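You operate a simulated robot arm through the tools that you are given. There is no shell and no other tool.

Carry out the task below with a simulated two-armed robot. There is one attempt and no reset: what you move stays moved.

TASK
Zero the caliper on the setting block and put the block back.
Fine: press the zero key while the caliper is closed on the block; leave it open.

It is judged by the outcome, as a careful person would: the job done as asked, and still so three seconds after it is handed in. It fails if anything else is knocked over, pushed out of place, dropped, spilled or broken.

THE ROBOT
Two 7-joint arms with fingered hands on one trunk that stands fixed in place. Base frame: the origin is at the foot of the trunk, x ahead of it, y to its left, z up; the work surface is at about z = 0.88. Lengths are in m, angles in rad, forces in N, time in s.
The left shoulder is at [0.049, 0.185, 1.219], the right one opposite. With the tool pointing down near the work surface each hand reaches from about 0.1 to 0.82 m from the base axis, measured 20 degrees to its own side. Payload 4 kg a hand.
Tool frame (each hand has its own): the origin (TCP) lies between the finger pads and is the grasp point; the fingertips stand 0.026 m ahead of it; z points along the fingers, y is the line along which they close. The gripper opens to 0.132 m; its body begins 0.073 m behind the TCP. The gripper is a hand of 3 fingers: y runs from the thumb to the fingers, the wrist lies at [0, 0, -0.224] in the tool frame.
Orientation is told as [roll, pitch, yaw] about the base's x, y, z axes, in that order, counted from this pose: with the fingers straight down and closing along the base's y, the tool's x points along the base's -x, its y along +y and its z along -z.

THE INTERFACE
- The arms move only by the tool servo_tool. It takes "left_increments", "right_increments" or both (then of equal length, played together; a hand with none holds still); each is a list of rows, each a list of 2 entries, a list of its own where there are three numbers: the shift along the tool's x, y, z in m, then the turn, a rotation vector about the tool's x, y, z in degrees. In form: [[[tx, ty, tz], [wx, wy, wz]], ...]. A call has 1 to 20 rows; each row shifts and turns the commanded pose from where the row before left it, along the tool's axes as they then stand. A row lasts 0.2 s, in which the tool goes at most 0.05 m and 0.15 rad; a call with a longer step from one row to the next is refused whole. A pose out of reach is approached as far as the arm can. The call stops where the force on the tool passes 80 N (or 10 N more than at its start, if that is more) or the arm is blocked; 0.2 s more then pass. In this call time passes only in rows, and 0.2 s behind the last. The reply holds the time, the measured pose of the TCP, the force on the tool along the base axes, the opening and the grip force, in the units named above and with some noise, with the torque about the TCP (base axes, N m) and any sound that the robot's microphone picked up.
- Cameras (640 x 400 px; columns grow to the right, rows downward): "scene" is now at [0.1349, -0.0393, 1.4589]; the picture's right is [-0.51, -0.86, 0.06], its down [-0.50, 0.24, -0.83] and it looks along [0.70, -0.46, -0.55] (base axes); focal length 308 px, centre (320, 200). "left" rides on the left gripper at [-0.062, 0.003, -0.092] in its tool frame; the picture's right is [-0.05, -1.00, 0.00], its down [0.83, -0.04, -0.55] and it looks along [0.55, -0.03, 0.83] (tool axes); focal length 230 px, centre (320, 200). "right" rides on the right gripper at [0.062, 0.003, -0.092] in its tool frame; the picture's right is [-0.05, 1.00, 0.00], its down [-0.83, -0.04, -0.56] and it looks along [-0.55, -0.03, 0.83] (tool axes); focal length 230 px, centre (320, 200). There is no depth. A picture from a camera that has moved, and an enlarged one, comes with that camera's place and axes in the base frame and with its lens. The place of the scene camera against the robot may be out by one fixed shift of up to 0.012 m in any direction.
- get_image(camera): a new picture of that camera. No time passes.
- slide_trunk(by): moves the trunk up (or, below 0, down) by that many m; the arms and the scene camera ride with it, the base frame stays. It gives what a move gives, with no picture.
- finger_targets(finger1, finger2, thumb_bend, hand): sets how far each is bent, from 0 (flat) to 1 (curled in); at 0.3 the hand is open as for a grip, at 0.7 the pads meet at the TCP. One left out holds its place. A second passes; each finger stops where it meets its share of the squeeze, and holds until it gets a number again. It is the only way to open and close the hand. It gives what a move gives, with no picture; readings hold the bend of each and the force on the fingers (four entries, about 0 where the hand has none), thumb and palm.
- pan_tilt(pan, tilt): turns the head with the scene camera to pan (to the left, within 1.501 rad either way) and tilt (down, from -0.506 to 1.204), counted from straight ahead of the robot (the tilt from the chest, where the trunk bows). It gives what a move gives.
- inspect(camera, box): a new picture of the part [left, top, right, bottom] of that camera's present view, enlarged. No time passes.
- hand_in(): hands the job in; it is judged then, once.

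Nothing tells you positions but the pictures and the camera data. Unless the task says otherwise, let go and move clear before handing in.

The tools are called after ">>>" by a JSON object that holds its "fn" and its "kwargs". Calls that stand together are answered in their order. servo_tool: Moves the arms, as the interface text tells. Its arguments: {"type":"object","properties":{"left_increments":{"type":"array","items":{"type":"array"}},"right_increments":{"type":"array","items":{"type":"array"}}},"required":[]} The other tools are called the same way: slide_trunk (by) moves the trunk up or down; finger_targets (finger1, finger2, thumb_bend, hand) moves the fingers one by one; pan_tilt (pan, tilt) turns the head that bears the scene camera; get_image (camera) takes a picture; inspect (camera, box) takes an enlarged picture of a part of a camera's view; hand_in () hands the job in.

At the start:

```text
time: 0.0
left_ee_pos: [0.4084, -0.0681, 1.2654]
left_ee_rot: [0.001, 0.001, 0.0]
left_contact_force: [0.1, 0.0, -0.9]
left_ft_torque: [0.01, 0.03, -0.04]
left_width: 0.132
left_grip_force: 0.1
left_shape: jaw
left_bend: [0.3, 0.3, 0.3]
left_finger forces: [0.0, 0.0, 0.2, 0.0, 0.0, 0.0]
right_ee_pos: [0.2722, -0.405, 1.2639]
right_ee_rot: [0.0, 0.0, -0.001]
right_contact_force: [-1.1, 0.5, 1.3]
right_ft_torque: [-0.04, 0.0, 0.01]
right_width: 0.132
right_grip_force: 0.0
right_shape: jaw
right_bend: [0.3, 0.3, 0.3]
right_finger forces: [0.0, 0.0, 0.1, 0.0, 0.0, 0.1]
trunk travel left (down, up): [-0.25, 0.212]
head pan, tilt (commanded): [-0.539, 0.482]
```

scene: 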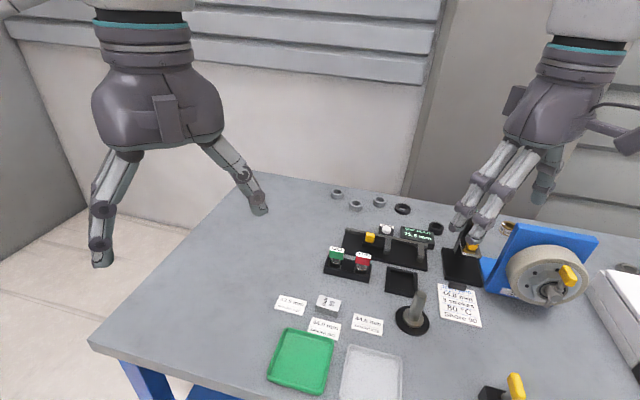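
right: 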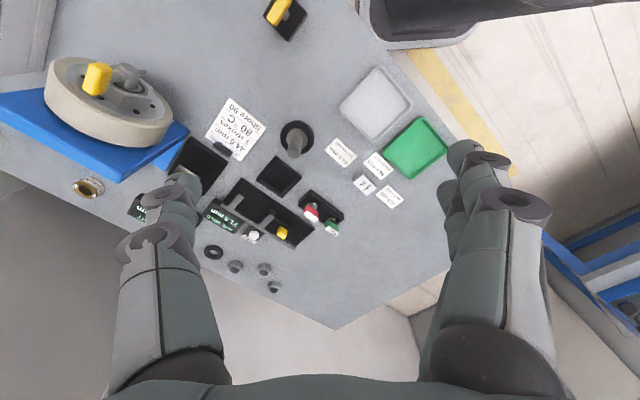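
left: 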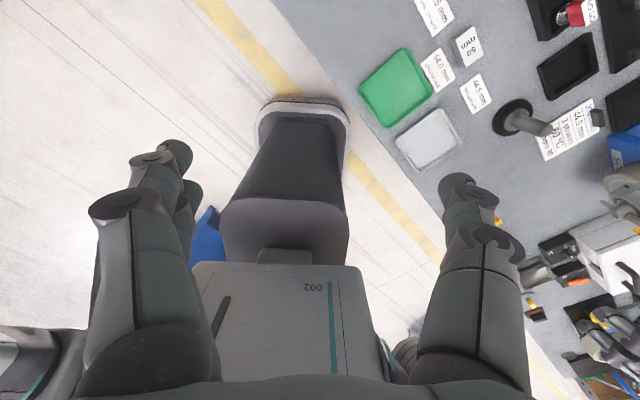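

I see a workbench with a caliper-like device (black base with display reading 73.x mm), a small setting block on a label, trays, rings and a wheel fixture. I'll take enlarged views to identify each part first.

>>> {"fn": "inspect", "kwargs": {"camera": "scene", "box": [310, 180, 470, 280]}}

>>> {"fn": "inspect", "kwargs": {"camera": "scene", "box": [260, 270, 420, 370]}}

>>> {"fn": "inspect", "kwargs": {"camera": "scene", "box": [420, 210, 640, 348]}}

>>> {"fn": "inspect", "kwargs": {"camera": "right", "box": [180, 120, 420, 270]}}

>>> {"fn": "inspect", "kwargs": {"camera": "left", "box": [400, 0, 640, 150]}}

```text
4.00 times, centred on (390, 230) of scene
camera zoom: at [0.1349, -0.0393, 1.4589], right [-0.51, -0.86, 0.06], down [-0.5, 0.24, -0.83], along [0.7, -0.46, -0.55], focal length 1233 px, centre (40, 80)
```

zoom: 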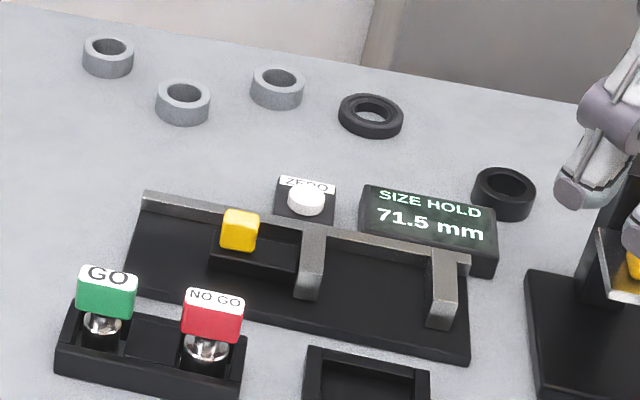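

```text
4.00 times, centred on (340, 320) of scene
camera zoom: at [0.1349, -0.0393, 1.4589], right [-0.51, -0.86, 0.06], down [-0.5, 0.24, -0.83], along [0.7, -0.46, -0.55], focal length 1233 px, centre (240, -280)
```

zoom: 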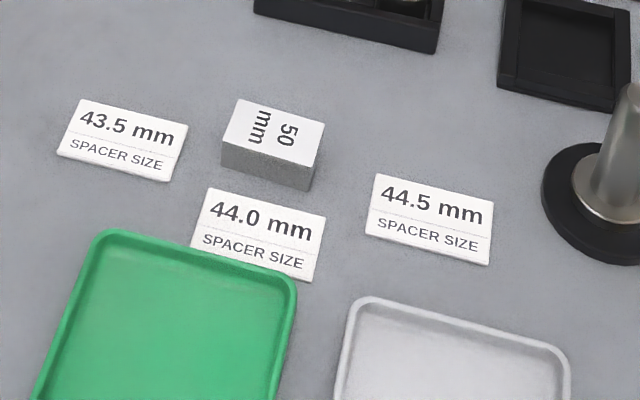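

```text
2.90 times, centred on (530, 279) of scene
camera zoom: at [0.1349, -0.0393, 1.4589], right [-0.51, -0.86, 0.06], down [-0.5, 0.24, -0.83], along [0.7, -0.46, -0.55], focal length 893 px, centre (-289, -29)
```

zoom: 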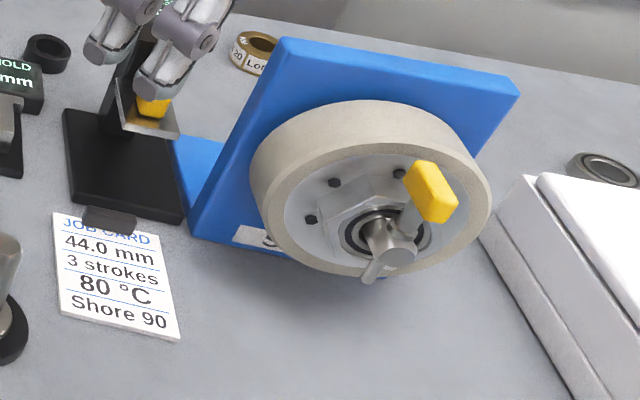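

```text
2.67 times, centred on (300, 195) of right
camera zoom: at [0.212, -0.4017, 1.3563], right [0.05, 1.0, 0.0], down [0.83, -0.04, 0.56], along [0.55, -0.03, -0.83], focal length 614 px, centre (373, 213)
```

zoom: 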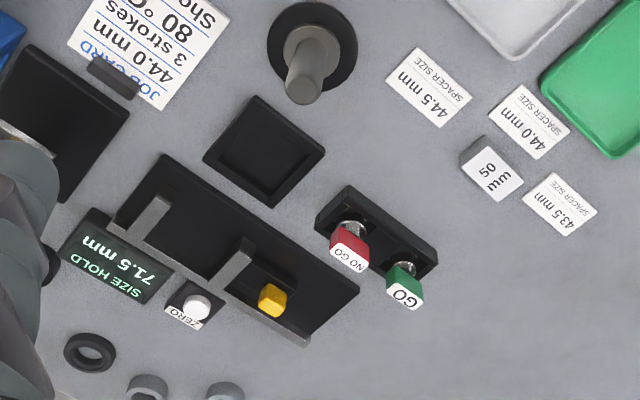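

```text
2.67 times, centred on (520, 75) of left
camera zoom: at [0.4697, -0.0663, 1.3587], right [0.05, -1.0, 0.0], down [-0.83, -0.04, 0.55], along [-0.55, -0.03, -0.83], focal length 614 px, centre (-213, 533)
```

zoom: 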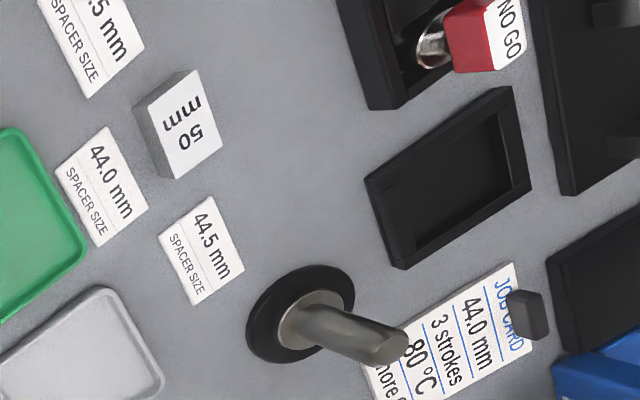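

The caliper (71.5 mm display, sliding jaw with yellow tab, fixed jaw, ZERO key) sits at about [0.57, -0.56], and the 50 mm block at about [0.47, -0.32] among the size cards. I'll zoom in further to work out the geometry.

>>> {"fn": "inspect", "kwargs": {"camera": "scene", "box": [338, 218, 434, 278]}}

>>> {"fn": "inspect", "kwargs": {"camera": "right", "box": [200, 160, 328, 260]}}

>>> {"fn": "inspect", "kwargs": {"camera": "right", "box": [330, 140, 426, 220]}}

>>> {"fn": "inspect", "kwargs": {"camera": "scene", "box": [380, 260, 428, 300]}}

>>> {"fn": "inspect", "kwargs": {"camera": "scene", "box": [300, 280, 360, 330]}}

```text
6.67 times, centred on (386, 248) of scene
camera zoom: at [0.1349, -0.0393, 1.4589], right [-0.51, -0.86, 0.06], down [-0.5, 0.24, -0.83], along [0.7, -0.46, -0.55], focal length 2055 px, centre (-120, -120)
```

zoom: 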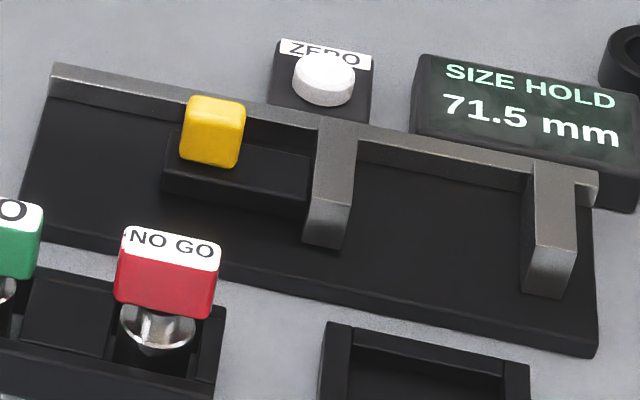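

```text
4.00 times, centred on (264, 210) of right
camera zoom: at [0.212, -0.4017, 1.3563], right [0.05, 1.0, 0.0], down [0.83, -0.04, 0.56], along [0.55, -0.03, -0.83], focal length 920 px, centre (544, 160)
```

zoom: 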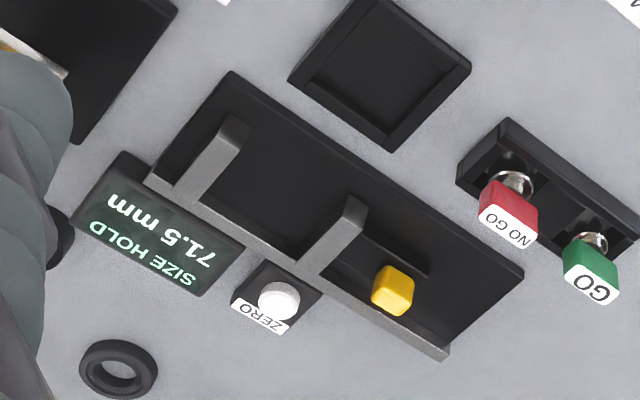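

```text
5.00 times, centred on (378, 180) of right
camera zoom: at [0.212, -0.4017, 1.3563], right [0.05, 1.0, 0.0], down [0.83, -0.04, 0.56], along [0.55, -0.03, -0.83], focal length 1150 px, centre (30, 300)
```

zoom: 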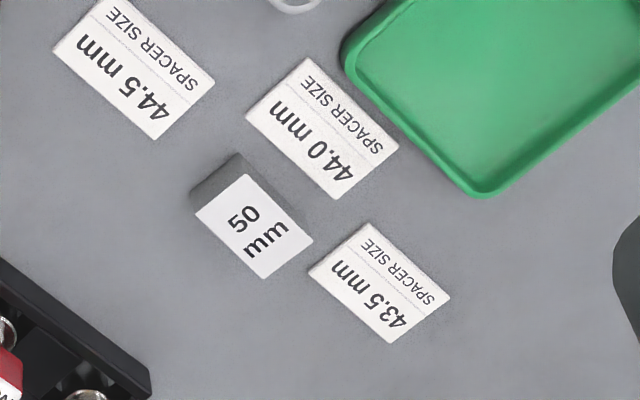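

```text
10.00 times, centred on (404, 280) of scene
camera zoom: at [0.1349, -0.0393, 1.4589], right [-0.51, -0.86, 0.06], down [-0.5, 0.24, -0.83], along [0.7, -0.46, -0.55], focal length 3082 px, centre (-520, -600)
```

zoom: 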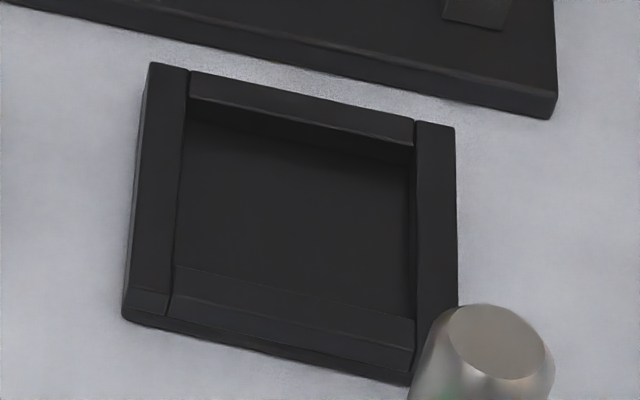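

```text
8.00 times, centred on (330, 305) of scene
camera zoom: at [0.1349, -0.0393, 1.4589], right [-0.51, -0.86, 0.06], down [-0.5, 0.24, -0.83], along [0.7, -0.46, -0.55], focal length 2466 px, centre (240, -640)
```

zoom: 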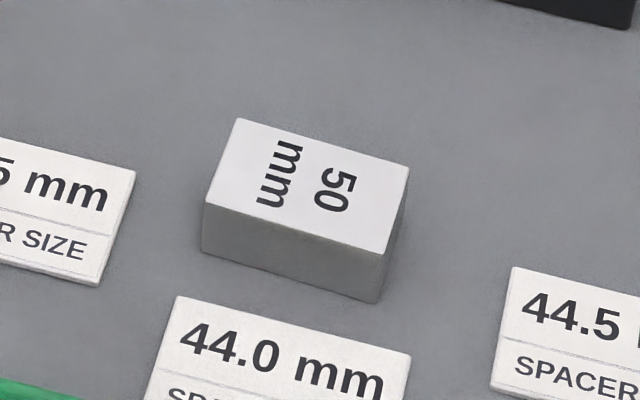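

The layout appears turned about 42° with respect to the base axes. The block (about 50×30×25 mm) is already parallel to the caliper beam. I'll bring the right hand closer over the caliper, staying high, to get an accurate view.

>>> {"fn": "servo_tool", "kwargs": {"right_increments": [[[-0.03, -0.018, 0.015], [0, 0, 0]], [[-0.03, -0.018, 0.015], [0, 0, 0]], [[-0.03, -0.018, 0.015], [0, 0, 0]], [[-0.03, -0.018, 0.015], [0, 0, 0]], [[-0.03, -0.018, 0.015], [0, 0, 0]], [[-0.03, -0.018, 0.015], [0, 0, 0]]]}}

>>> {"fn": "get_image", "kwargs": {"camera": "right"}}

>>> {"fn": "get_image", "kwargs": {"camera": "scene"}}

```text
time: 1.4
left_ee_pos: [0.4097, -0.0693, 1.2655]
left_ee_rot: [-0.001, 0.003, -0.001]
left_contact_force: [0.1, 0.2, -0.1]
left_ft_torque: [-0.01, -0.01, -0.02]
left_width: 0.1319
left_grip_force: 0.1
left_shape: jaw
left_bend: [0.3, 0.3, 0.3]
left_finger forces: [0.0, 0.1, 0.0, 0.0, 0.0, 0.0]
right_ee_pos: [0.4552, -0.5131, 1.1741]
right_ee_rot: [0.002, 0.004, 0.001]
right_contact_force: [0.4, 0.3, -0.4]
right_ft_torque: [-0.02, 0.03, 0.02]
right_width: 0.1321
right_grip_force: 0.1
right_shape: jaw
right_bend: [0.3, 0.3, 0.3]
right_finger forces: [0.1, 0.1, 0.0, 0.1, 0.0, 0.1]
trunk travel left (down, up): [-0.25, 0.212]
head pan, tilt (commanded): [-0.539, 0.482]
```

```text
taken
camera right: at [0.3931, -0.5105, 1.2659], right [0.05, 1.0, 0.0], down [0.83, -0.04, 0.55], along [0.55, -0.03, -0.83], focal length 230 px, centre (320, 200)
```

right: 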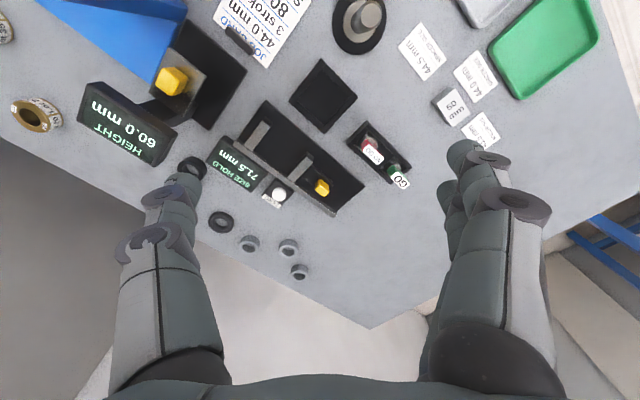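

```text
taken
camera scene: at [0.1368, -0.0399, 1.4586], right [-0.51, -0.86, 0.06], down [-0.5, 0.24, -0.83], along [0.7, -0.45, -0.55], focal length 308 px, centre (320, 200)
```

scene: 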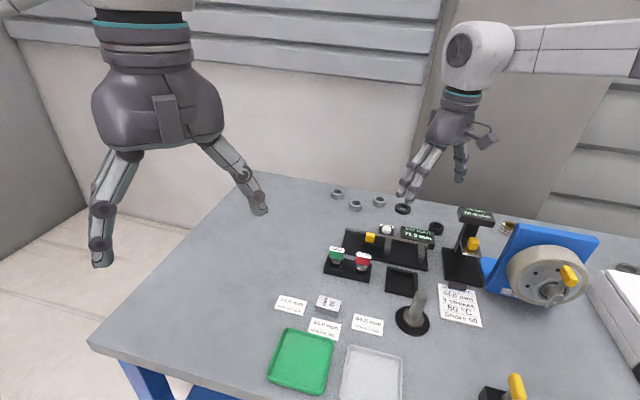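

There is also a separate height gauge ("HEIGHT 60.0 mm") to stay clear of. I'll enlarge the caliper from this closer viewpoint.

>>> {"fn": "inspect", "kwargs": {"camera": "right", "box": [196, 86, 376, 226]}}

>>> {"fn": "inspect", "kwargs": {"camera": "right", "box": [390, 60, 510, 160]}}

>>> {"fn": "inspect", "kwargs": {"camera": "scene", "box": [330, 200, 490, 300]}}

```text
2.86 times, centred on (286, 156) of right
camera zoom: at [0.3931, -0.5105, 1.2659], right [0.05, 1.0, 0.0], down [0.83, -0.04, 0.55], along [0.55, -0.03, -0.83], focal length 657 px, centre (417, 326)
```

zoom: 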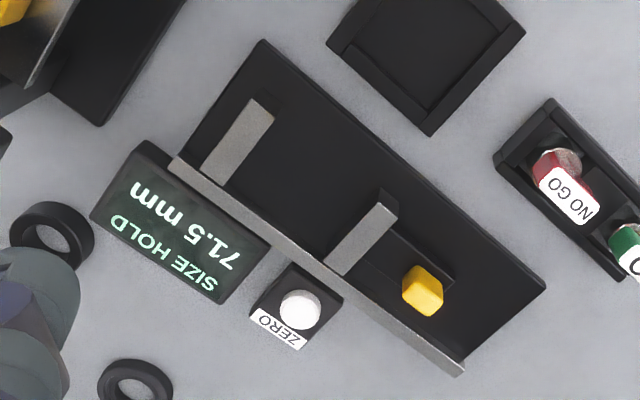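

```text
4.00 times, centred on (450, 110) of right
camera zoom: at [0.3931, -0.5105, 1.2659], right [0.05, 1.0, 0.0], down [0.83, -0.04, 0.55], along [0.55, -0.03, -0.83], focal length 920 px, centre (-200, 560)
```

zoom: 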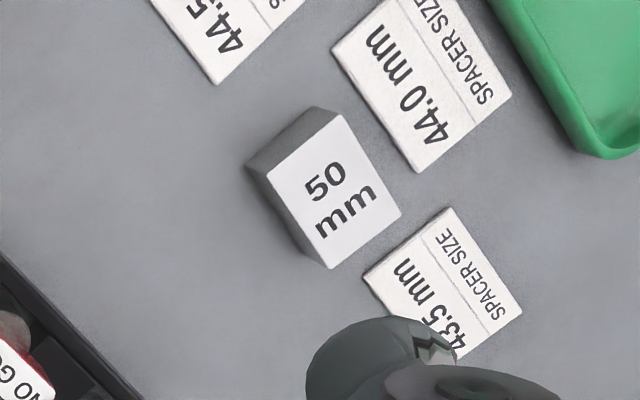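

```text
4.00 times, centred on (410, 250) of scene
camera zoom: at [0.1368, -0.0399, 1.4586], right [-0.51, -0.86, 0.06], down [-0.5, 0.24, -0.83], along [0.7, -0.45, -0.55], focal length 1233 px, centre (-40, 0)
```

zoom: 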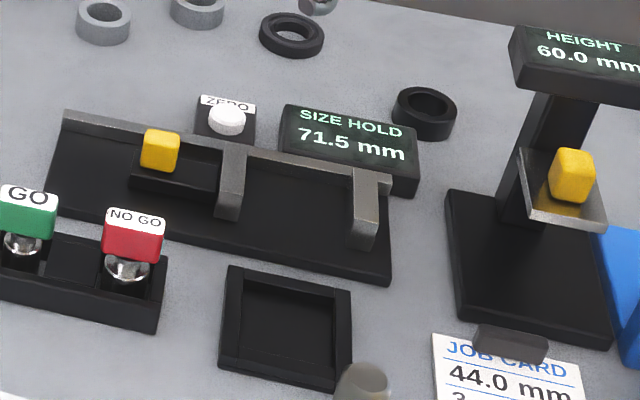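

The caliper's yellow tab is at about [0.600, -0.517, 0.916] and the block centre at about [0.4815, -0.312], top z about 0.90. I'll take tighter zooms to pin down angles and key positions.

>>> {"fn": "inspect", "kwargs": {"camera": "right", "box": [200, 90, 290, 160]}}

>>> {"fn": "inspect", "kwargs": {"camera": "right", "box": [260, 140, 370, 220]}}

>>> {"fn": "inspect", "kwargs": {"camera": "right", "box": [420, 75, 490, 130]}}

>>> {"fn": "inspect", "kwargs": {"camera": "scene", "box": [360, 215, 440, 270]}}

```text
5.71 times, centred on (245, 125) of right
camera zoom: at [0.3931, -0.5105, 1.2659], right [0.05, 1.0, 0.0], down [0.83, -0.04, 0.55], along [0.55, -0.03, -0.83], focal length 1315 px, centre (749, 629)
```

zoom: 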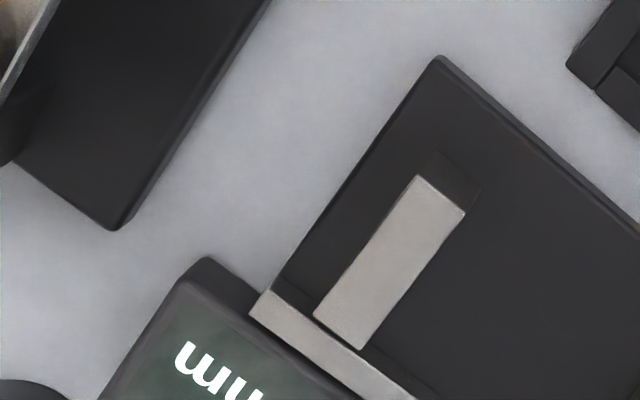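

```text
5.00 times, centred on (315, 180) of right
camera zoom: at [0.3931, -0.5105, 1.2659], right [0.05, 1.0, 0.0], down [0.83, -0.04, 0.55], along [0.55, -0.03, -0.83], focal length 1150 px, centre (345, 300)
```

zoom: 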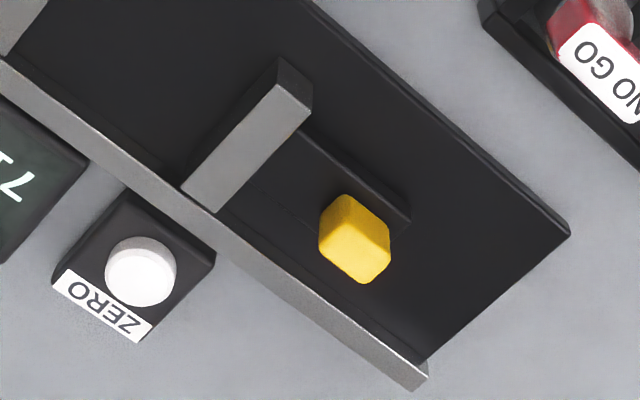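

```text
7.27 times, centred on (455, 102) of right
camera zoom: at [0.3931, -0.5105, 1.2659], right [0.05, 1.0, 0.0], down [0.83, -0.04, 0.55], along [0.55, -0.03, -0.83], focal length 1673 px, centre (-662, 909)
```

zoom: 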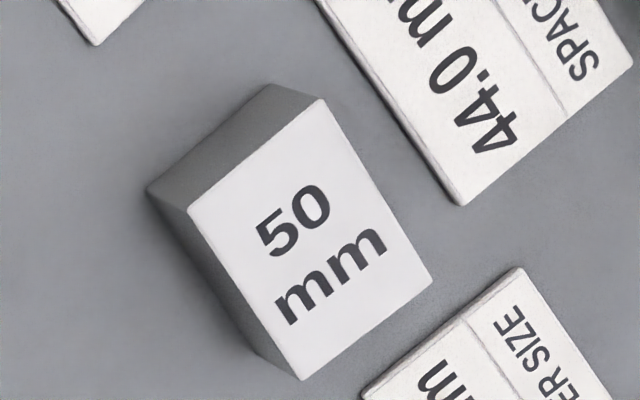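

```text
7.27 times, centred on (400, 242) of scene
camera zoom: at [0.1368, -0.0399, 1.4586], right [-0.51, -0.86, 0.06], down [-0.5, 0.24, -0.83], along [0.7, -0.45, -0.55], focal length 2242 px, centre (-262, -109)
```

zoom: 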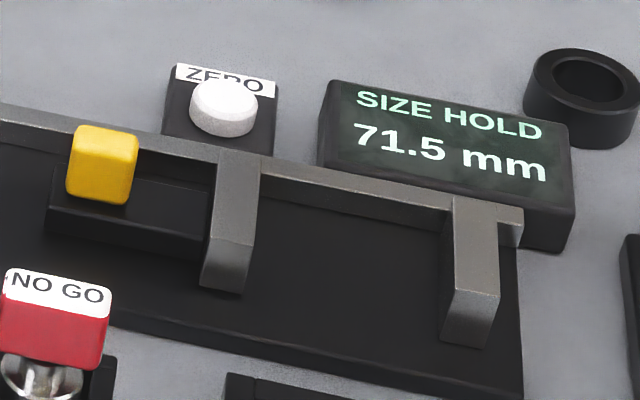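

The block axis is about 41.8° and the caliper beam about 45.5°, so I'll turn the block slightly when inserting it. Before planning the grip I'll look at the right hand's finger shape.

>>> {"fn": "inspect", "kwargs": {"camera": "scene", "box": [380, 60, 520, 220]}}

>>> {"fn": "finger_targets", "kwargs": {"hand": "right", "finger1": 0.5, "finger2": 0.5, "thumb_bend": 0.5}}

>>> {"fn": "get_image", "kwargs": {"camera": "right"}}

>>> {"fn": "inspect", "kwargs": {"camera": "scene", "box": [380, 60, 520, 220]}}

```text
2.50 times, centred on (450, 140) of scene
camera zoom: at [0.1368, -0.0399, 1.4586], right [-0.51, -0.86, 0.06], down [-0.5, 0.24, -0.83], along [0.7, -0.45, -0.55], focal length 770 px, centre (-5, 350)
```

zoom: 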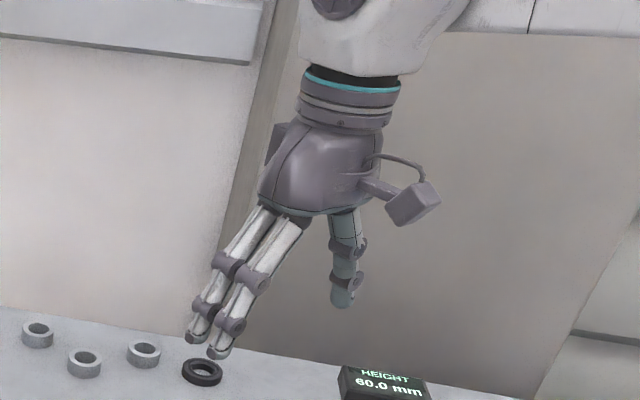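

```text
time: 2.4
left_ee_pos: [0.4094, -0.0691, 1.2665]
left_ee_rot: [-0.001, -0.001, 0.001]
left_contact_force: [-1.1, 0.2, -0.1]
left_ft_torque: [0.02, 0.0, 0.0]
left_width: 0.1317
left_grip_force: 0.0
left_shape: jaw
left_bend: [0.3, 0.3, 0.3]
left_finger forces: [0.1, 0.0, 0.0, 0.1, 0.0, 0.1]
right_ee_pos: [0.454, -0.5127, 1.1757]
right_ee_rot: [0.0, 0.001, 0.0]
right_contact_force: [-0.2, 0.0, 0.0]
right_ft_torque: [0.01, 0.01, -0.02]
right_width: 0.0687
right_grip_force: 0.0
right_shape: fingers
right_bend: [0.5, 0.5, 0.5]
right_finger forces: [0.0, 0.1, 0.0, 0.0, 0.0, 0.0]
trunk travel left (down, up): [-0.25, 0.212]
head pan, tilt (commanded): [-0.539, 0.482]
```

```text
taken
camera right: at [0.3915, -0.5097, 1.2672], right [0.05, 1.0, 0.0], down [0.83, -0.04, 0.56], along [0.55, -0.03, -0.83], focal length 230 px, centre (320, 200)
```

right: 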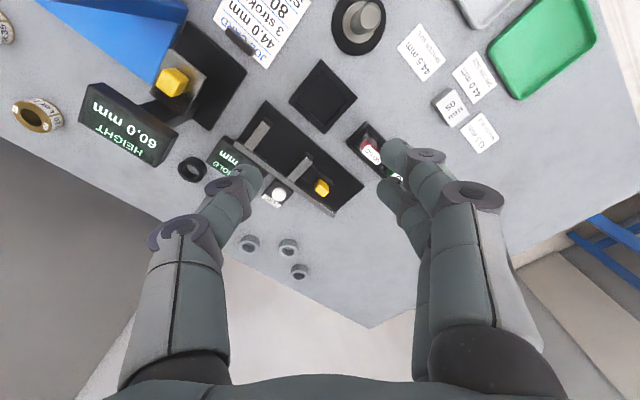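

```text
2.50 times, centred on (450, 140) of scene
camera zoom: at [0.1352, -0.0393, 1.4588], right [-0.51, -0.86, 0.06], down [-0.5, 0.24, -0.83], along [0.7, -0.45, -0.55], focal length 770 px, centre (-5, 350)
```

zoom: 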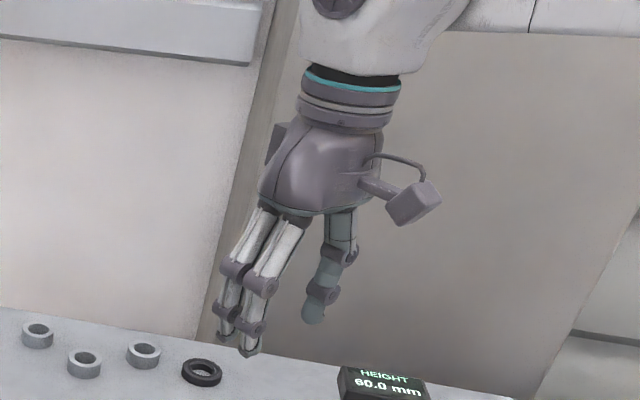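

The fingers are roughly 15 mm thick, which suits gripping the block across its 30 mm width with the thumb on the beam side. I'll turn the right hand to the block's angle and bring it above the block.

>>> {"fn": "servo_tool", "kwargs": {"right_increments": [[[0, 0, 0], [0, 0, -7]], [[0, 0, 0], [0, 0, -7]], [[0, 0, 0], [0, 0, -7]], [[0, 0, 0], [0, 0, -7]], [[0, 0, 0], [0, 0, -7]], [[0, 0, 0], [0, 0, -6.8]], [[-0.0257, 0.0219, 0.02], [0, 0, 0]], [[-0.0257, 0.0219, 0.02], [0, 0, 0]], [[-0.0257, 0.0219, 0.02], [0, 0, 0]], [[-0.0257, 0.0219, 0.02], [0, 0, 0]], [[-0.0257, 0.0219, 0.02], [0, 0, 0]], [[-0.0257, 0.0219, 0.02], [0, 0, 0]]]}}

>>> {"fn": "get_image", "kwargs": {"camera": "right"}}

>>> {"fn": "get_image", "kwargs": {"camera": "scene"}}

```text
time: 5.0
left_ee_pos: [0.4089, -0.0672, 1.2661]
left_ee_rot: [-0.001, -0.001, 0.001]
left_contact_force: [1.8, 0.2, -0.5]
left_ft_torque: [-0.01, -0.01, 0.01]
left_width: 0.1319
left_grip_force: 0.0
left_shape: jaw
left_bend: [0.3, 0.3, 0.3]
left_finger forces: [0.1, 0.0, 0.0, 0.0, 0.0, 0.0]
right_ee_pos: [0.4827, -0.3103, 1.0544]
right_ee_rot: [0.0, 0.0, 0.729]
right_contact_force: [0.8, 0.4, -0.7]
right_ft_torque: [0.02, 0.0, 0.01]
right_width: 0.0685
right_grip_force: 0.0
right_shape: fingers
right_bend: [0.5, 0.5, 0.5]
right_finger forces: [0.0, 0.1, 0.0, 0.0, 0.1, 0.1]
trunk travel left (down, up): [-0.25, 0.212]
head pan, tilt (commanded): [-0.539, 0.482]
```

```text
taken
camera right: at [0.4343, -0.3485, 1.1464], right [-0.63, 0.78, 0.0], down [0.65, 0.52, 0.55], along [0.43, 0.35, -0.83], focal length 230 px, centre (320, 200)
```

right: 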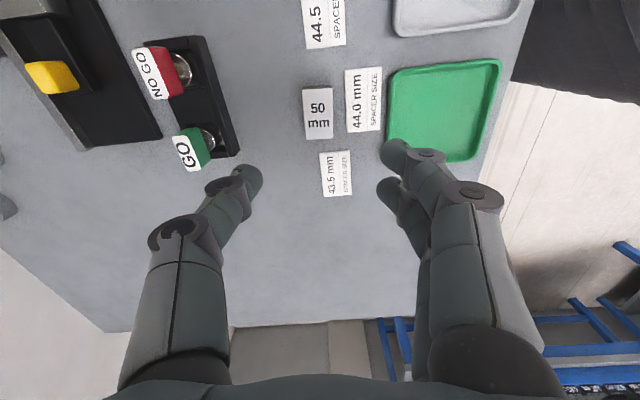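

```text
taken
camera scene: at [0.1362, -0.0378, 1.4587], right [-0.51, -0.86, 0.06], down [-0.5, 0.24, -0.83], along [0.7, -0.46, -0.55], focal length 308 px, centre (320, 200)
```

scene: 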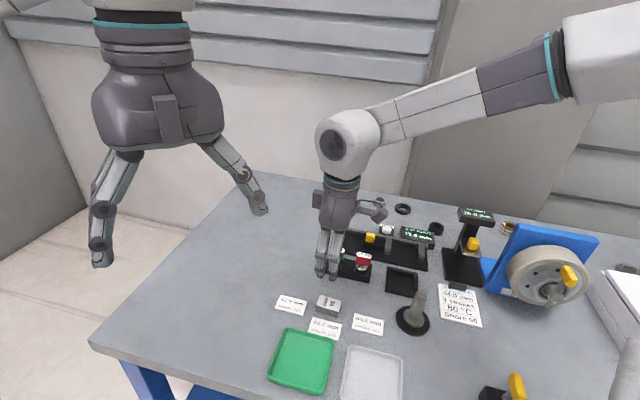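

The hand is above the block and the block appears nearly aligned with the hand. I'll zoom to refine position and angle.

>>> {"fn": "inspect", "kwargs": {"camera": "right", "box": [280, 70, 400, 145]}}

>>> {"fn": "inspect", "kwargs": {"camera": "scene", "box": [270, 160, 430, 360]}}

```text
5.33 times, centred on (340, 108) of right
camera zoom: at [0.4343, -0.3485, 1.1464], right [-0.63, 0.78, 0.0], down [0.65, 0.52, 0.55], along [0.43, 0.35, -0.83], focal length 1227 px, centre (213, 693)
```

zoom: 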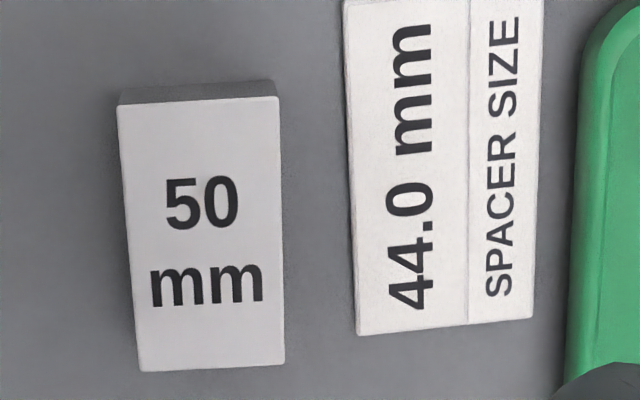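

```text
2.00 times, centred on (350, 260) of scene
camera zoom: at [0.1362, -0.0378, 1.4587], right [-0.51, -0.86, 0.06], down [-0.5, 0.24, -0.83], along [0.7, -0.46, -0.55], focal length 616 px, centre (260, 80)
```

zoom: 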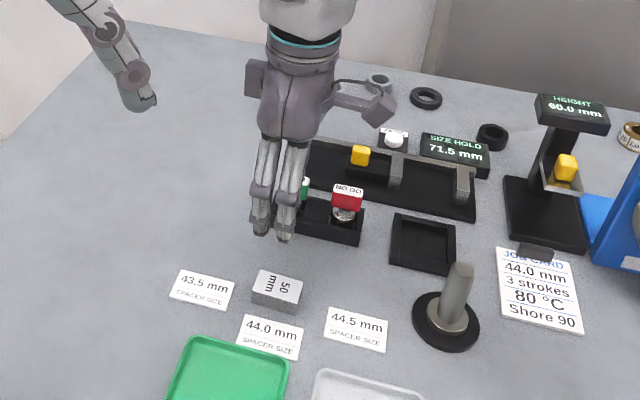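

The block centre is confirmed at [0.4813, -0.3122], angle about 42°. I'll open the hand a little and lower partway over the block, then check.

>>> {"fn": "finger_targets", "kwargs": {"hand": "right", "finger1": 0.45, "finger2": 0.45, "thumb_bend": 0.45}}

>>> {"fn": "servo_tool", "kwargs": {"right_increments": [[[0.0024, -0.0008, 0.025], [0, 0, 0]], [[0, 0, 0.025], [0, 0, 0]], [[0, 0, 0.025], [0, 0, 0]], [[0, 0, 0.025], [0, 0, 0]]]}}

>>> {"fn": "get_image", "kwargs": {"camera": "right"}}

>>> {"fn": "inspect", "kwargs": {"camera": "scene", "box": [270, 200, 400, 360]}}

```text
time: 6.0
left_ee_pos: [0.4086, -0.0679, 1.2653]
left_ee_rot: [0.0, 0.001, 0.0]
left_contact_force: [-1.0, -0.2, 0.4]
left_ft_torque: [0.0, -0.03, -0.01]
left_width: 0.1321
left_grip_force: 0.1
left_shape: jaw
left_bend: [0.3, 0.3, 0.3]
left_finger forces: [0.1, 0.0, 0.0, 0.0, 0.0, 0.0]
right_ee_pos: [0.4823, -0.3114, 1.0547]
right_ee_rot: [0.001, 0.0, 0.73]
right_contact_force: [0.1, -0.2, 0.1]
right_ft_torque: [0.02, -0.02, 0.0]
right_width: 0.0836
right_grip_force: 0.1
right_shape: fingers
right_bend: [0.45, 0.45, 0.45]
right_finger forces: [0.0, 0.1, 0.1, 0.1, 0.0, 0.0]
trunk travel left (down, up): [-0.25, 0.212]
head pan, tilt (commanded): [-0.539, 0.482]
```

```text
time: 7.0
left_ee_pos: [0.4086, -0.0689, 1.2661]
left_ee_rot: [0.001, 0.002, -0.001]
left_contact_force: [1.8, -0.6, 0.1]
left_ft_torque: [-0.01, 0.02, -0.02]
left_width: 0.1319
left_grip_force: 0.1
left_shape: jaw
left_bend: [0.3, 0.3, 0.3]
left_finger forces: [0.0, 0.1, 0.0, 0.0, 0.0, 0.0]
right_ee_pos: [0.4802, -0.3152, 0.9529]
right_ee_rot: [0.0, -0.001, 0.73]
right_contact_force: [-0.1, -0.3, 0.2]
right_ft_torque: [0.01, -0.03, 0.01]
right_width: 0.0839
right_grip_force: 0.1
right_shape: fingers
right_bend: [0.45, 0.45, 0.45]
right_finger forces: [0.0, 0.1, 0.0, 0.0, 0.1, 0.0]
trunk travel left (down, up): [-0.25, 0.212]
head pan, tilt (commanded): [-0.539, 0.482]
```

```text
taken
camera right: at [0.4324, -0.3531, 1.0453], right [-0.63, 0.78, 0.0], down [0.65, 0.52, 0.56], along [0.43, 0.35, -0.83], focal length 230 px, centre (320, 200)
```

right: 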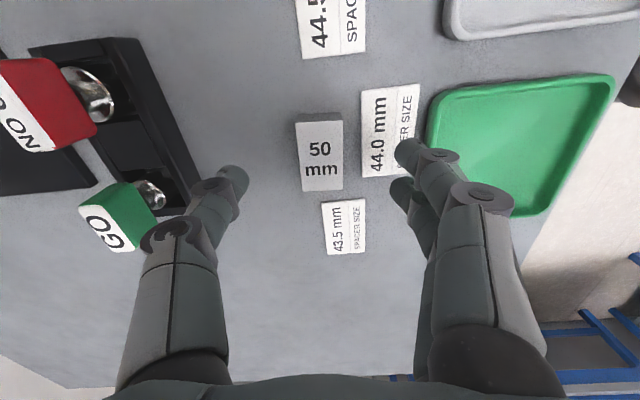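

```text
2.50 times, centred on (335, 280) of scene
camera zoom: at [0.136, -0.0394, 1.4587], right [-0.51, -0.86, 0.06], down [-0.5, 0.24, -0.83], along [0.7, -0.46, -0.55], focal length 770 px, centre (282, 0)
```

zoom: 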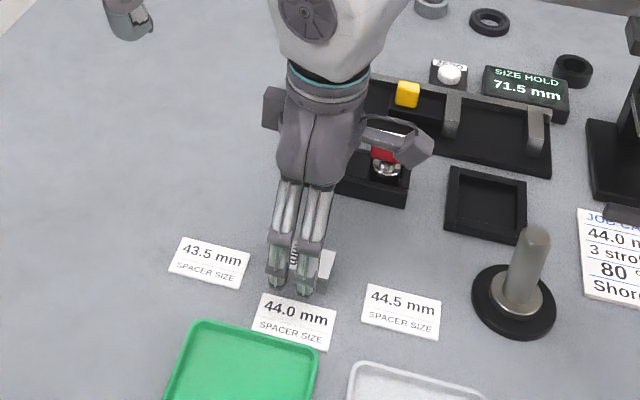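

The block lies between thumb and fingers as intended. I'll lower the hand further to just above gripping height and check clearance over the card.

>>> {"fn": "servo_tool", "kwargs": {"right_increments": [[[-0.001, 0.0005, 0.014], [0, 0, 0]], [[0, 0, 0.014], [0, 0, 0]]]}}

>>> {"fn": "get_image", "kwargs": {"camera": "right"}}

>>> {"fn": "inspect", "kwargs": {"camera": "scene", "box": [290, 260, 370, 340]}}

>>> {"fn": "get_image", "kwargs": {"camera": "left"}}

```text
time: 7.6
left_ee_pos: [0.4095, -0.069, 1.265]
left_ee_rot: [0.0, -0.001, 0.0]
left_contact_force: [0.0, -0.1, -1.0]
left_ft_torque: [0.0, 0.01, 0.0]
left_width: 0.132
left_grip_force: 0.1
left_shape: jaw
left_bend: [0.3, 0.3, 0.3]
left_finger forces: [0.0, 0.1, 0.0, 0.0, 0.1, 0.0]
right_ee_pos: [0.481, -0.3135, 0.9252]
right_ee_rot: [0.0, -0.001, 0.73]
right_contact_force: [-0.2, 0.8, 0.3]
right_ft_torque: [-0.01, 0.01, 0.0]
right_width: 0.084
right_grip_force: 0.1
right_shape: fingers
right_bend: [0.45, 0.45, 0.45]
right_finger forces: [0.1, 0.1, 0.0, 0.0, 0.0, 0.0]
trunk travel left (down, up): [-0.25, 0.212]
head pan, tilt (commanded): [-0.539, 0.482]
```

```text
taken
camera right: at [0.4328, -0.352, 1.0174], right [-0.63, 0.78, 0.0], down [0.65, 0.52, 0.55], along [0.43, 0.35, -0.83], focal length 230 px, centre (320, 200)
```

right: 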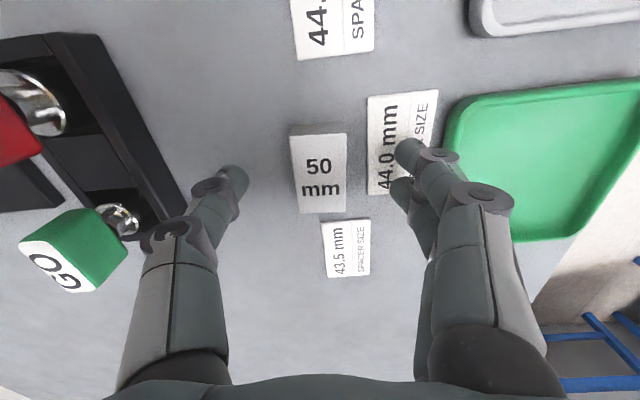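

```text
5.00 times, centred on (330, 300) of scene
camera zoom: at [0.1358, -0.0393, 1.4587], right [-0.51, -0.86, 0.06], down [-0.5, 0.24, -0.83], along [0.7, -0.45, -0.55], focal length 1541 px, centre (270, -300)
```

zoom: 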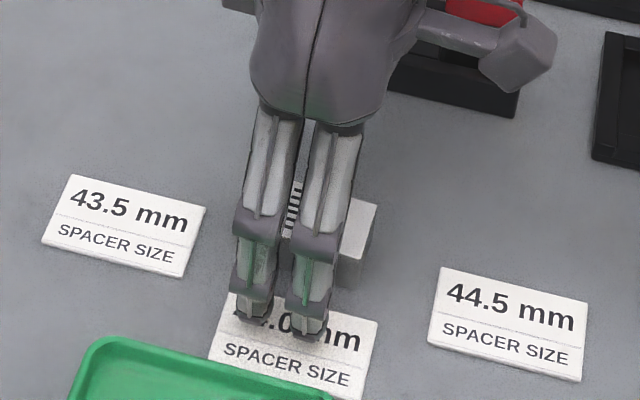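

```text
taken
camera left: at [0.4705, -0.0663, 1.3583], right [0.05, -1.0, 0.0], down [-0.83, -0.04, 0.56], along [-0.55, -0.03, -0.83], focal length 230 px, centre (320, 200)
```

left: 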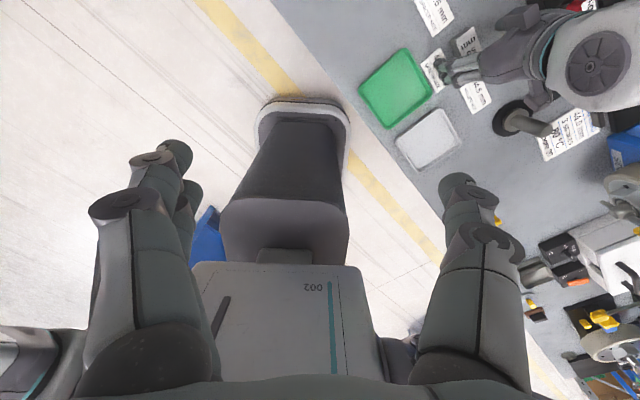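

The block is centred between the fingers in the wrist view. I'll lower the last 12 mm and close gently on it.

>>> {"fn": "servo_tool", "kwargs": {"right_increments": [[[0, 0, 0.006], [0, 0, 0]], [[0, 0, 0.006], [0, 0, 0]]]}}

>>> {"fn": "finger_targets", "kwargs": {"hand": "right", "finger1": 0.56, "finger2": 0.56, "thumb_bend": 0.56}}

>>> {"fn": "get_image", "kwargs": {"camera": "right"}}

>>> {"fn": "inspect", "kwargs": {"camera": "scene", "box": [290, 260, 370, 340]}}

```text
time: 8.2
left_ee_pos: [0.4075, -0.0684, 1.2659]
left_ee_rot: [0.0, -0.003, 0.0]
left_contact_force: [0.0, 0.5, -0.1]
left_ft_torque: [0.02, -0.03, 0.01]
left_width: 0.1317
left_grip_force: 0.1
left_shape: jaw
left_bend: [0.3, 0.3, 0.3]
left_finger forces: [0.0, 0.0, 0.0, 0.0, 0.0, 0.0]
right_ee_pos: [0.4801, -0.3135, 0.9149]
right_ee_rot: [-0.002, -0.003, 0.731]
right_contact_force: [1.3, -1.5, 6.3]
right_ft_torque: [0.21, 0.13, -0.03]
right_width: 0.0846
right_grip_force: 2.7
right_shape: fingers
right_bend: [0.45, 0.45, 0.45]
right_finger forces: [2.9, 3.0, 0.1, 0.0, 0.0, 0.1]
trunk travel left (down, up): [-0.25, 0.212]
head pan, tilt (commanded): [-0.539, 0.482]
```

```text
time: 9.2
left_ee_pos: [0.4066, -0.067, 1.2662]
left_ee_rot: [-0.003, -0.002, 0.0]
left_contact_force: [-0.5, 0.3, 0.3]
left_ft_torque: [-0.04, 0.02, 0.02]
left_width: 0.1318
left_grip_force: 0.1
left_shape: jaw
left_bend: [0.3, 0.3, 0.3]
left_finger forces: [0.0, 0.0, 0.0, 0.0, 0.0, 0.1]
right_ee_pos: [0.4798, -0.3121, 0.916]
right_ee_rot: [-0.001, -0.001, 0.729]
right_contact_force: [-1.4, 6.4, 17.6]
right_ft_torque: [0.71, 0.58, -0.08]
right_width: 0.0552
right_grip_force: 9.8
right_shape: fingers
right_bend: [0.54, 0.54, 0.56]
right_finger forces: [9.8, 8.6, 0.0, 0.0, 0.0, 0.1]
trunk travel left (down, up): [-0.25, 0.212]
head pan, tilt (commanded): [-0.539, 0.482]
```

```text
taken
camera right: at [0.4313, -0.35, 1.0077], right [-0.63, 0.78, 0.0], down [0.65, 0.52, 0.56], along [0.43, 0.35, -0.83], focal length 230 px, centre (320, 200)
```

right: 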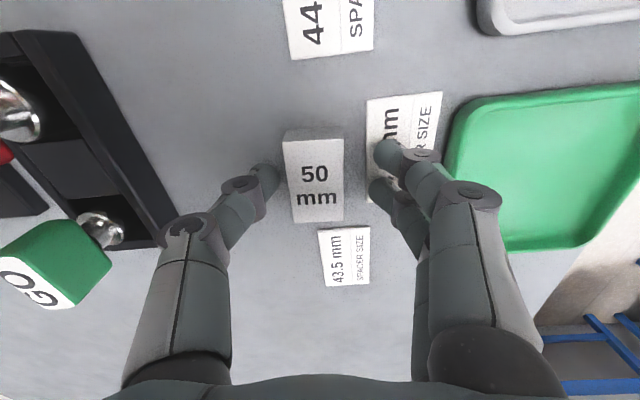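

```text
5.00 times, centred on (330, 300) of scene
camera zoom: at [0.1331, -0.0374, 1.4592], right [-0.51, -0.86, 0.06], down [-0.5, 0.24, -0.83], along [0.7, -0.46, -0.55], focal length 1541 px, centre (270, -300)
```

zoom: 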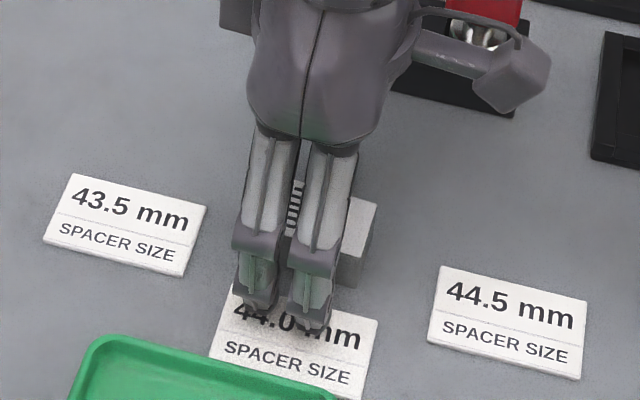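

The two fingertips have touched the 44.0 card (about 10 N each), so they reach lower than expected at this bend. I'll raise the hand straight up 10 mm at once and check that the card hasn't shifted.

>>> {"fn": "servo_tool", "kwargs": {"right_increments": [[[0, 0, -0.006], [0, 0, 0]], [[0, 0, -0.006], [0, 0, 0]]]}}

>>> {"fn": "get_image", "kwargs": {"camera": "right"}}

>>> {"fn": "inspect", "kwargs": {"camera": "scene", "box": [290, 260, 370, 340]}}

```text
time: 9.8
left_ee_pos: [0.4072, -0.0679, 1.2661]
left_ee_rot: [-0.001, -0.004, 0.001]
left_contact_force: [-0.5, -0.1, -0.8]
left_ft_torque: [-0.03, 0.01, 0.02]
left_width: 0.132
left_grip_force: 0.1
left_shape: jaw
left_bend: [0.3, 0.3, 0.3]
left_finger forces: [0.0, 0.0, 0.0, 0.1, 0.1, 0.0]
right_ee_pos: [0.4793, -0.3135, 0.9268]
right_ee_rot: [-0.001, 0.001, 0.728]
right_contact_force: [0.5, -0.3, 0.0]
right_ft_torque: [0.01, -0.01, 0.02]
right_width: 0.0484
right_grip_force: 0.0
right_shape: fingers
right_bend: [0.56, 0.56, 0.56]
right_finger forces: [0.0, 0.0, 0.1, 0.0, 0.0, 0.1]
trunk travel left (down, up): [-0.25, 0.212]
head pan, tilt (commanded): [-0.539, 0.482]
```

```text
taken
camera right: at [0.4311, -0.3517, 1.0185], right [-0.63, 0.78, 0.0], down [0.65, 0.52, 0.55], along [0.43, 0.35, -0.83], focal length 230 px, centre (320, 200)
```

right: 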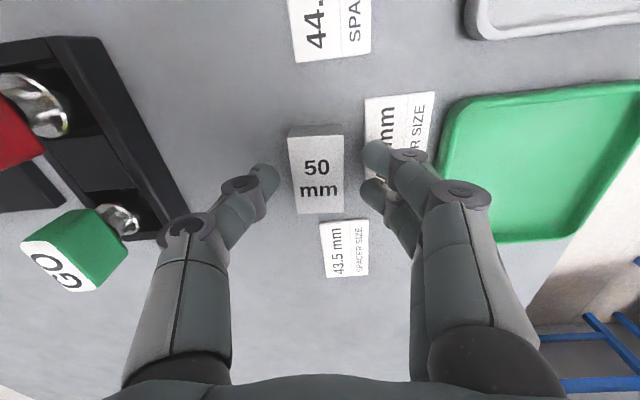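

```text
5.00 times, centred on (330, 300) of scene
camera zoom: at [0.1342, -0.0386, 1.4589], right [-0.51, -0.86, 0.06], down [-0.5, 0.24, -0.83], along [0.7, -0.46, -0.55], focal length 1541 px, centre (270, -300)
```

zoom: 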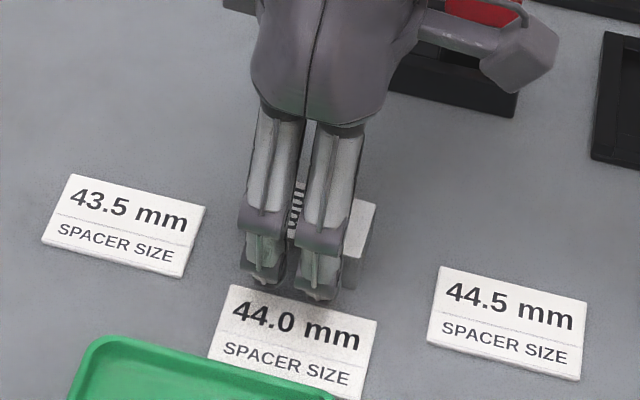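

The card is where it was. I'll centre the block better (shift 2 mm toward the thumb side) and close further at this height so the fingertips come inside the card's edge before going lower.

>>> {"fn": "servo_tool", "kwargs": {"right_increments": [[[0, -0.002, 0], [0, 0, 0]]]}}

>>> {"fn": "finger_targets", "kwargs": {"hand": "right", "finger1": 0.59, "finger2": 0.59, "thumb_bend": 0.59}}

>>> {"fn": "get_image", "kwargs": {"camera": "right"}}

>>> {"fn": "inspect", "kwargs": {"camera": "right", "box": [240, 110, 440, 235]}}

```text
time: 10.2
left_ee_pos: [0.4088, -0.0685, 1.2667]
left_ee_rot: [-0.001, 0.0, 0.0]
left_contact_force: [0.9, 0.3, 0.3]
left_ft_torque: [-0.01, 0.01, -0.03]
left_width: 0.1322
left_grip_force: 0.1
left_shape: jaw
left_bend: [0.3, 0.3, 0.3]
left_finger forces: [0.1, 0.0, 0.0, 0.0, 0.0, 0.0]
right_ee_pos: [0.4817, -0.3146, 0.9259]
right_ee_rot: [0.0, 0.0, 0.729]
right_contact_force: [0.6, 0.1, 0.3]
right_ft_torque: [0.0, 0.01, 0.0]
right_width: 0.0484
right_grip_force: 0.1
right_shape: fingers
right_bend: [0.56, 0.56, 0.56]
right_finger forces: [0.0, 0.1, 0.0, 0.0, 0.0, 0.0]
trunk travel left (down, up): [-0.25, 0.212]
head pan, tilt (commanded): [-0.539, 0.482]
```

```text
time: 11.2
left_ee_pos: [0.4093, -0.0682, 1.2654]
left_ee_rot: [-0.001, 0.001, -0.001]
left_contact_force: [0.3, 0.8, -0.8]
left_ft_torque: [-0.01, -0.01, -0.02]
left_width: 0.1318
left_grip_force: 0.1
left_shape: jaw
left_bend: [0.3, 0.3, 0.3]
left_finger forces: [0.0, 0.0, 0.0, 0.1, 0.0, 0.1]
right_ee_pos: [0.4817, -0.314, 0.9273]
right_ee_rot: [0.001, 0.0, 0.729]
right_contact_force: [0.0, 0.7, -0.1]
right_ft_torque: [-0.04, -0.01, -0.02]
right_width: 0.0385
right_grip_force: 0.0
right_shape: fingers
right_bend: [0.59, 0.59, 0.59]
right_finger forces: [0.1, 0.1, 0.0, 0.0, 0.0, 0.0]
trunk travel left (down, up): [-0.25, 0.212]
head pan, tilt (commanded): [-0.539, 0.482]
```

```text
taken
camera right: at [0.4331, -0.3532, 1.0182], right [-0.63, 0.78, 0.0], down [0.65, 0.52, 0.56], along [0.43, 0.35, -0.83], focal length 230 px, centre (320, 200)
```

right: 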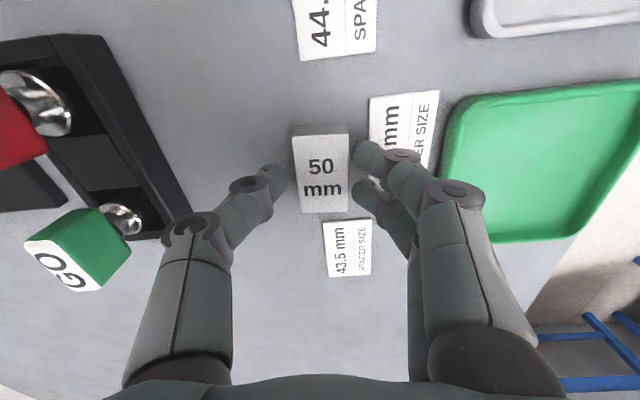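

```text
3.20 times, centred on (340, 172) of right
camera zoom: at [0.4331, -0.3532, 1.0182], right [-0.63, 0.78, 0.0], down [0.65, 0.52, 0.56], along [0.43, 0.35, -0.83], focal length 736 px, centre (256, 288)
```

zoom: 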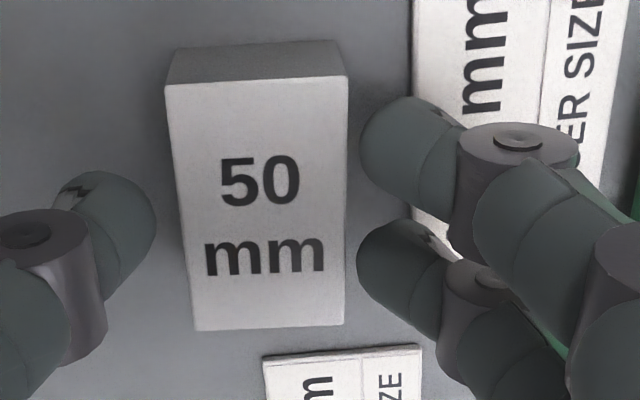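

Fingers and thumb now straddle the block with a few millimetres of clearance. I'll lower 7 mm and watch the forces.

>>> {"fn": "servo_tool", "kwargs": {"right_increments": [[[0, 0.001, 0.0035], [0, 0, 0]], [[0, 0, 0.0035], [0, 0, 0]]]}}

>>> {"fn": "inspect", "kwargs": {"camera": "right", "box": [240, 110, 440, 235]}}

>>> {"fn": "inspect", "kwargs": {"camera": "scene", "box": [290, 260, 370, 340]}}

```text
time: 11.8
left_ee_pos: [0.4085, -0.0682, 1.2654]
left_ee_rot: [0.0, 0.0, 0.001]
left_contact_force: [-0.2, 0.3, 0.6]
left_ft_torque: [-0.01, 0.02, 0.02]
left_width: 0.1319
left_grip_force: 0.0
left_shape: jaw
left_bend: [0.3, 0.3, 0.3]
left_finger forces: [0.0, 0.1, 0.1, 0.0, 0.0, 0.0]
right_ee_pos: [0.4808, -0.3137, 0.9183]
right_ee_rot: [0.0, 0.002, 0.73]
right_contact_force: [0.0, -0.2, -0.2]
right_ft_torque: [-0.01, 0.02, 0.0]
right_width: 0.0387
right_grip_force: 0.1
right_shape: fingers
right_bend: [0.59, 0.59, 0.59]
right_finger forces: [0.0, 0.0, 0.0, 0.0, 0.1, 0.0]
trunk travel left (down, up): [-0.25, 0.212]
head pan, tilt (commanded): [-0.539, 0.482]
```

```text
3.20 times, centred on (340, 172) of right
camera zoom: at [0.4328, -0.3525, 1.0113], right [-0.63, 0.78, 0.0], down [0.65, 0.52, 0.56], along [0.43, 0.35, -0.83], focal length 736 px, centre (256, 288)
```

zoom: 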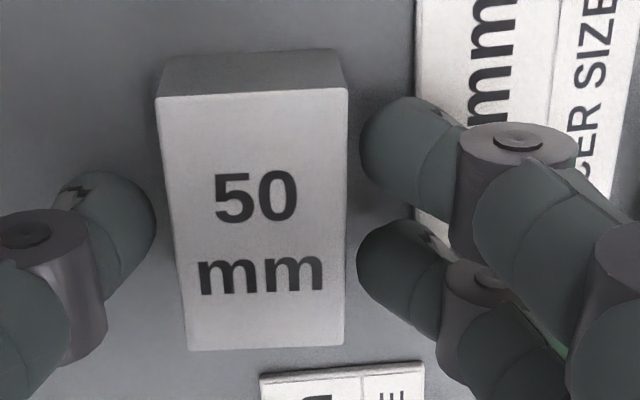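

```text
5.00 times, centred on (330, 300) of scene
camera zoom: at [0.1352, -0.0393, 1.4588], right [-0.51, -0.86, 0.06], down [-0.5, 0.24, -0.83], along [0.7, -0.46, -0.55], focal length 1541 px, centre (270, -300)
```

zoom: 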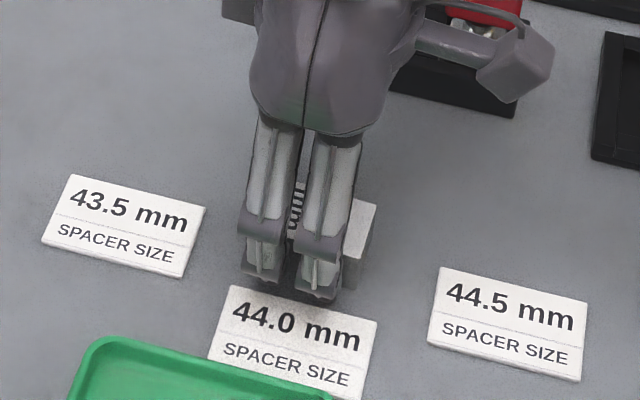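

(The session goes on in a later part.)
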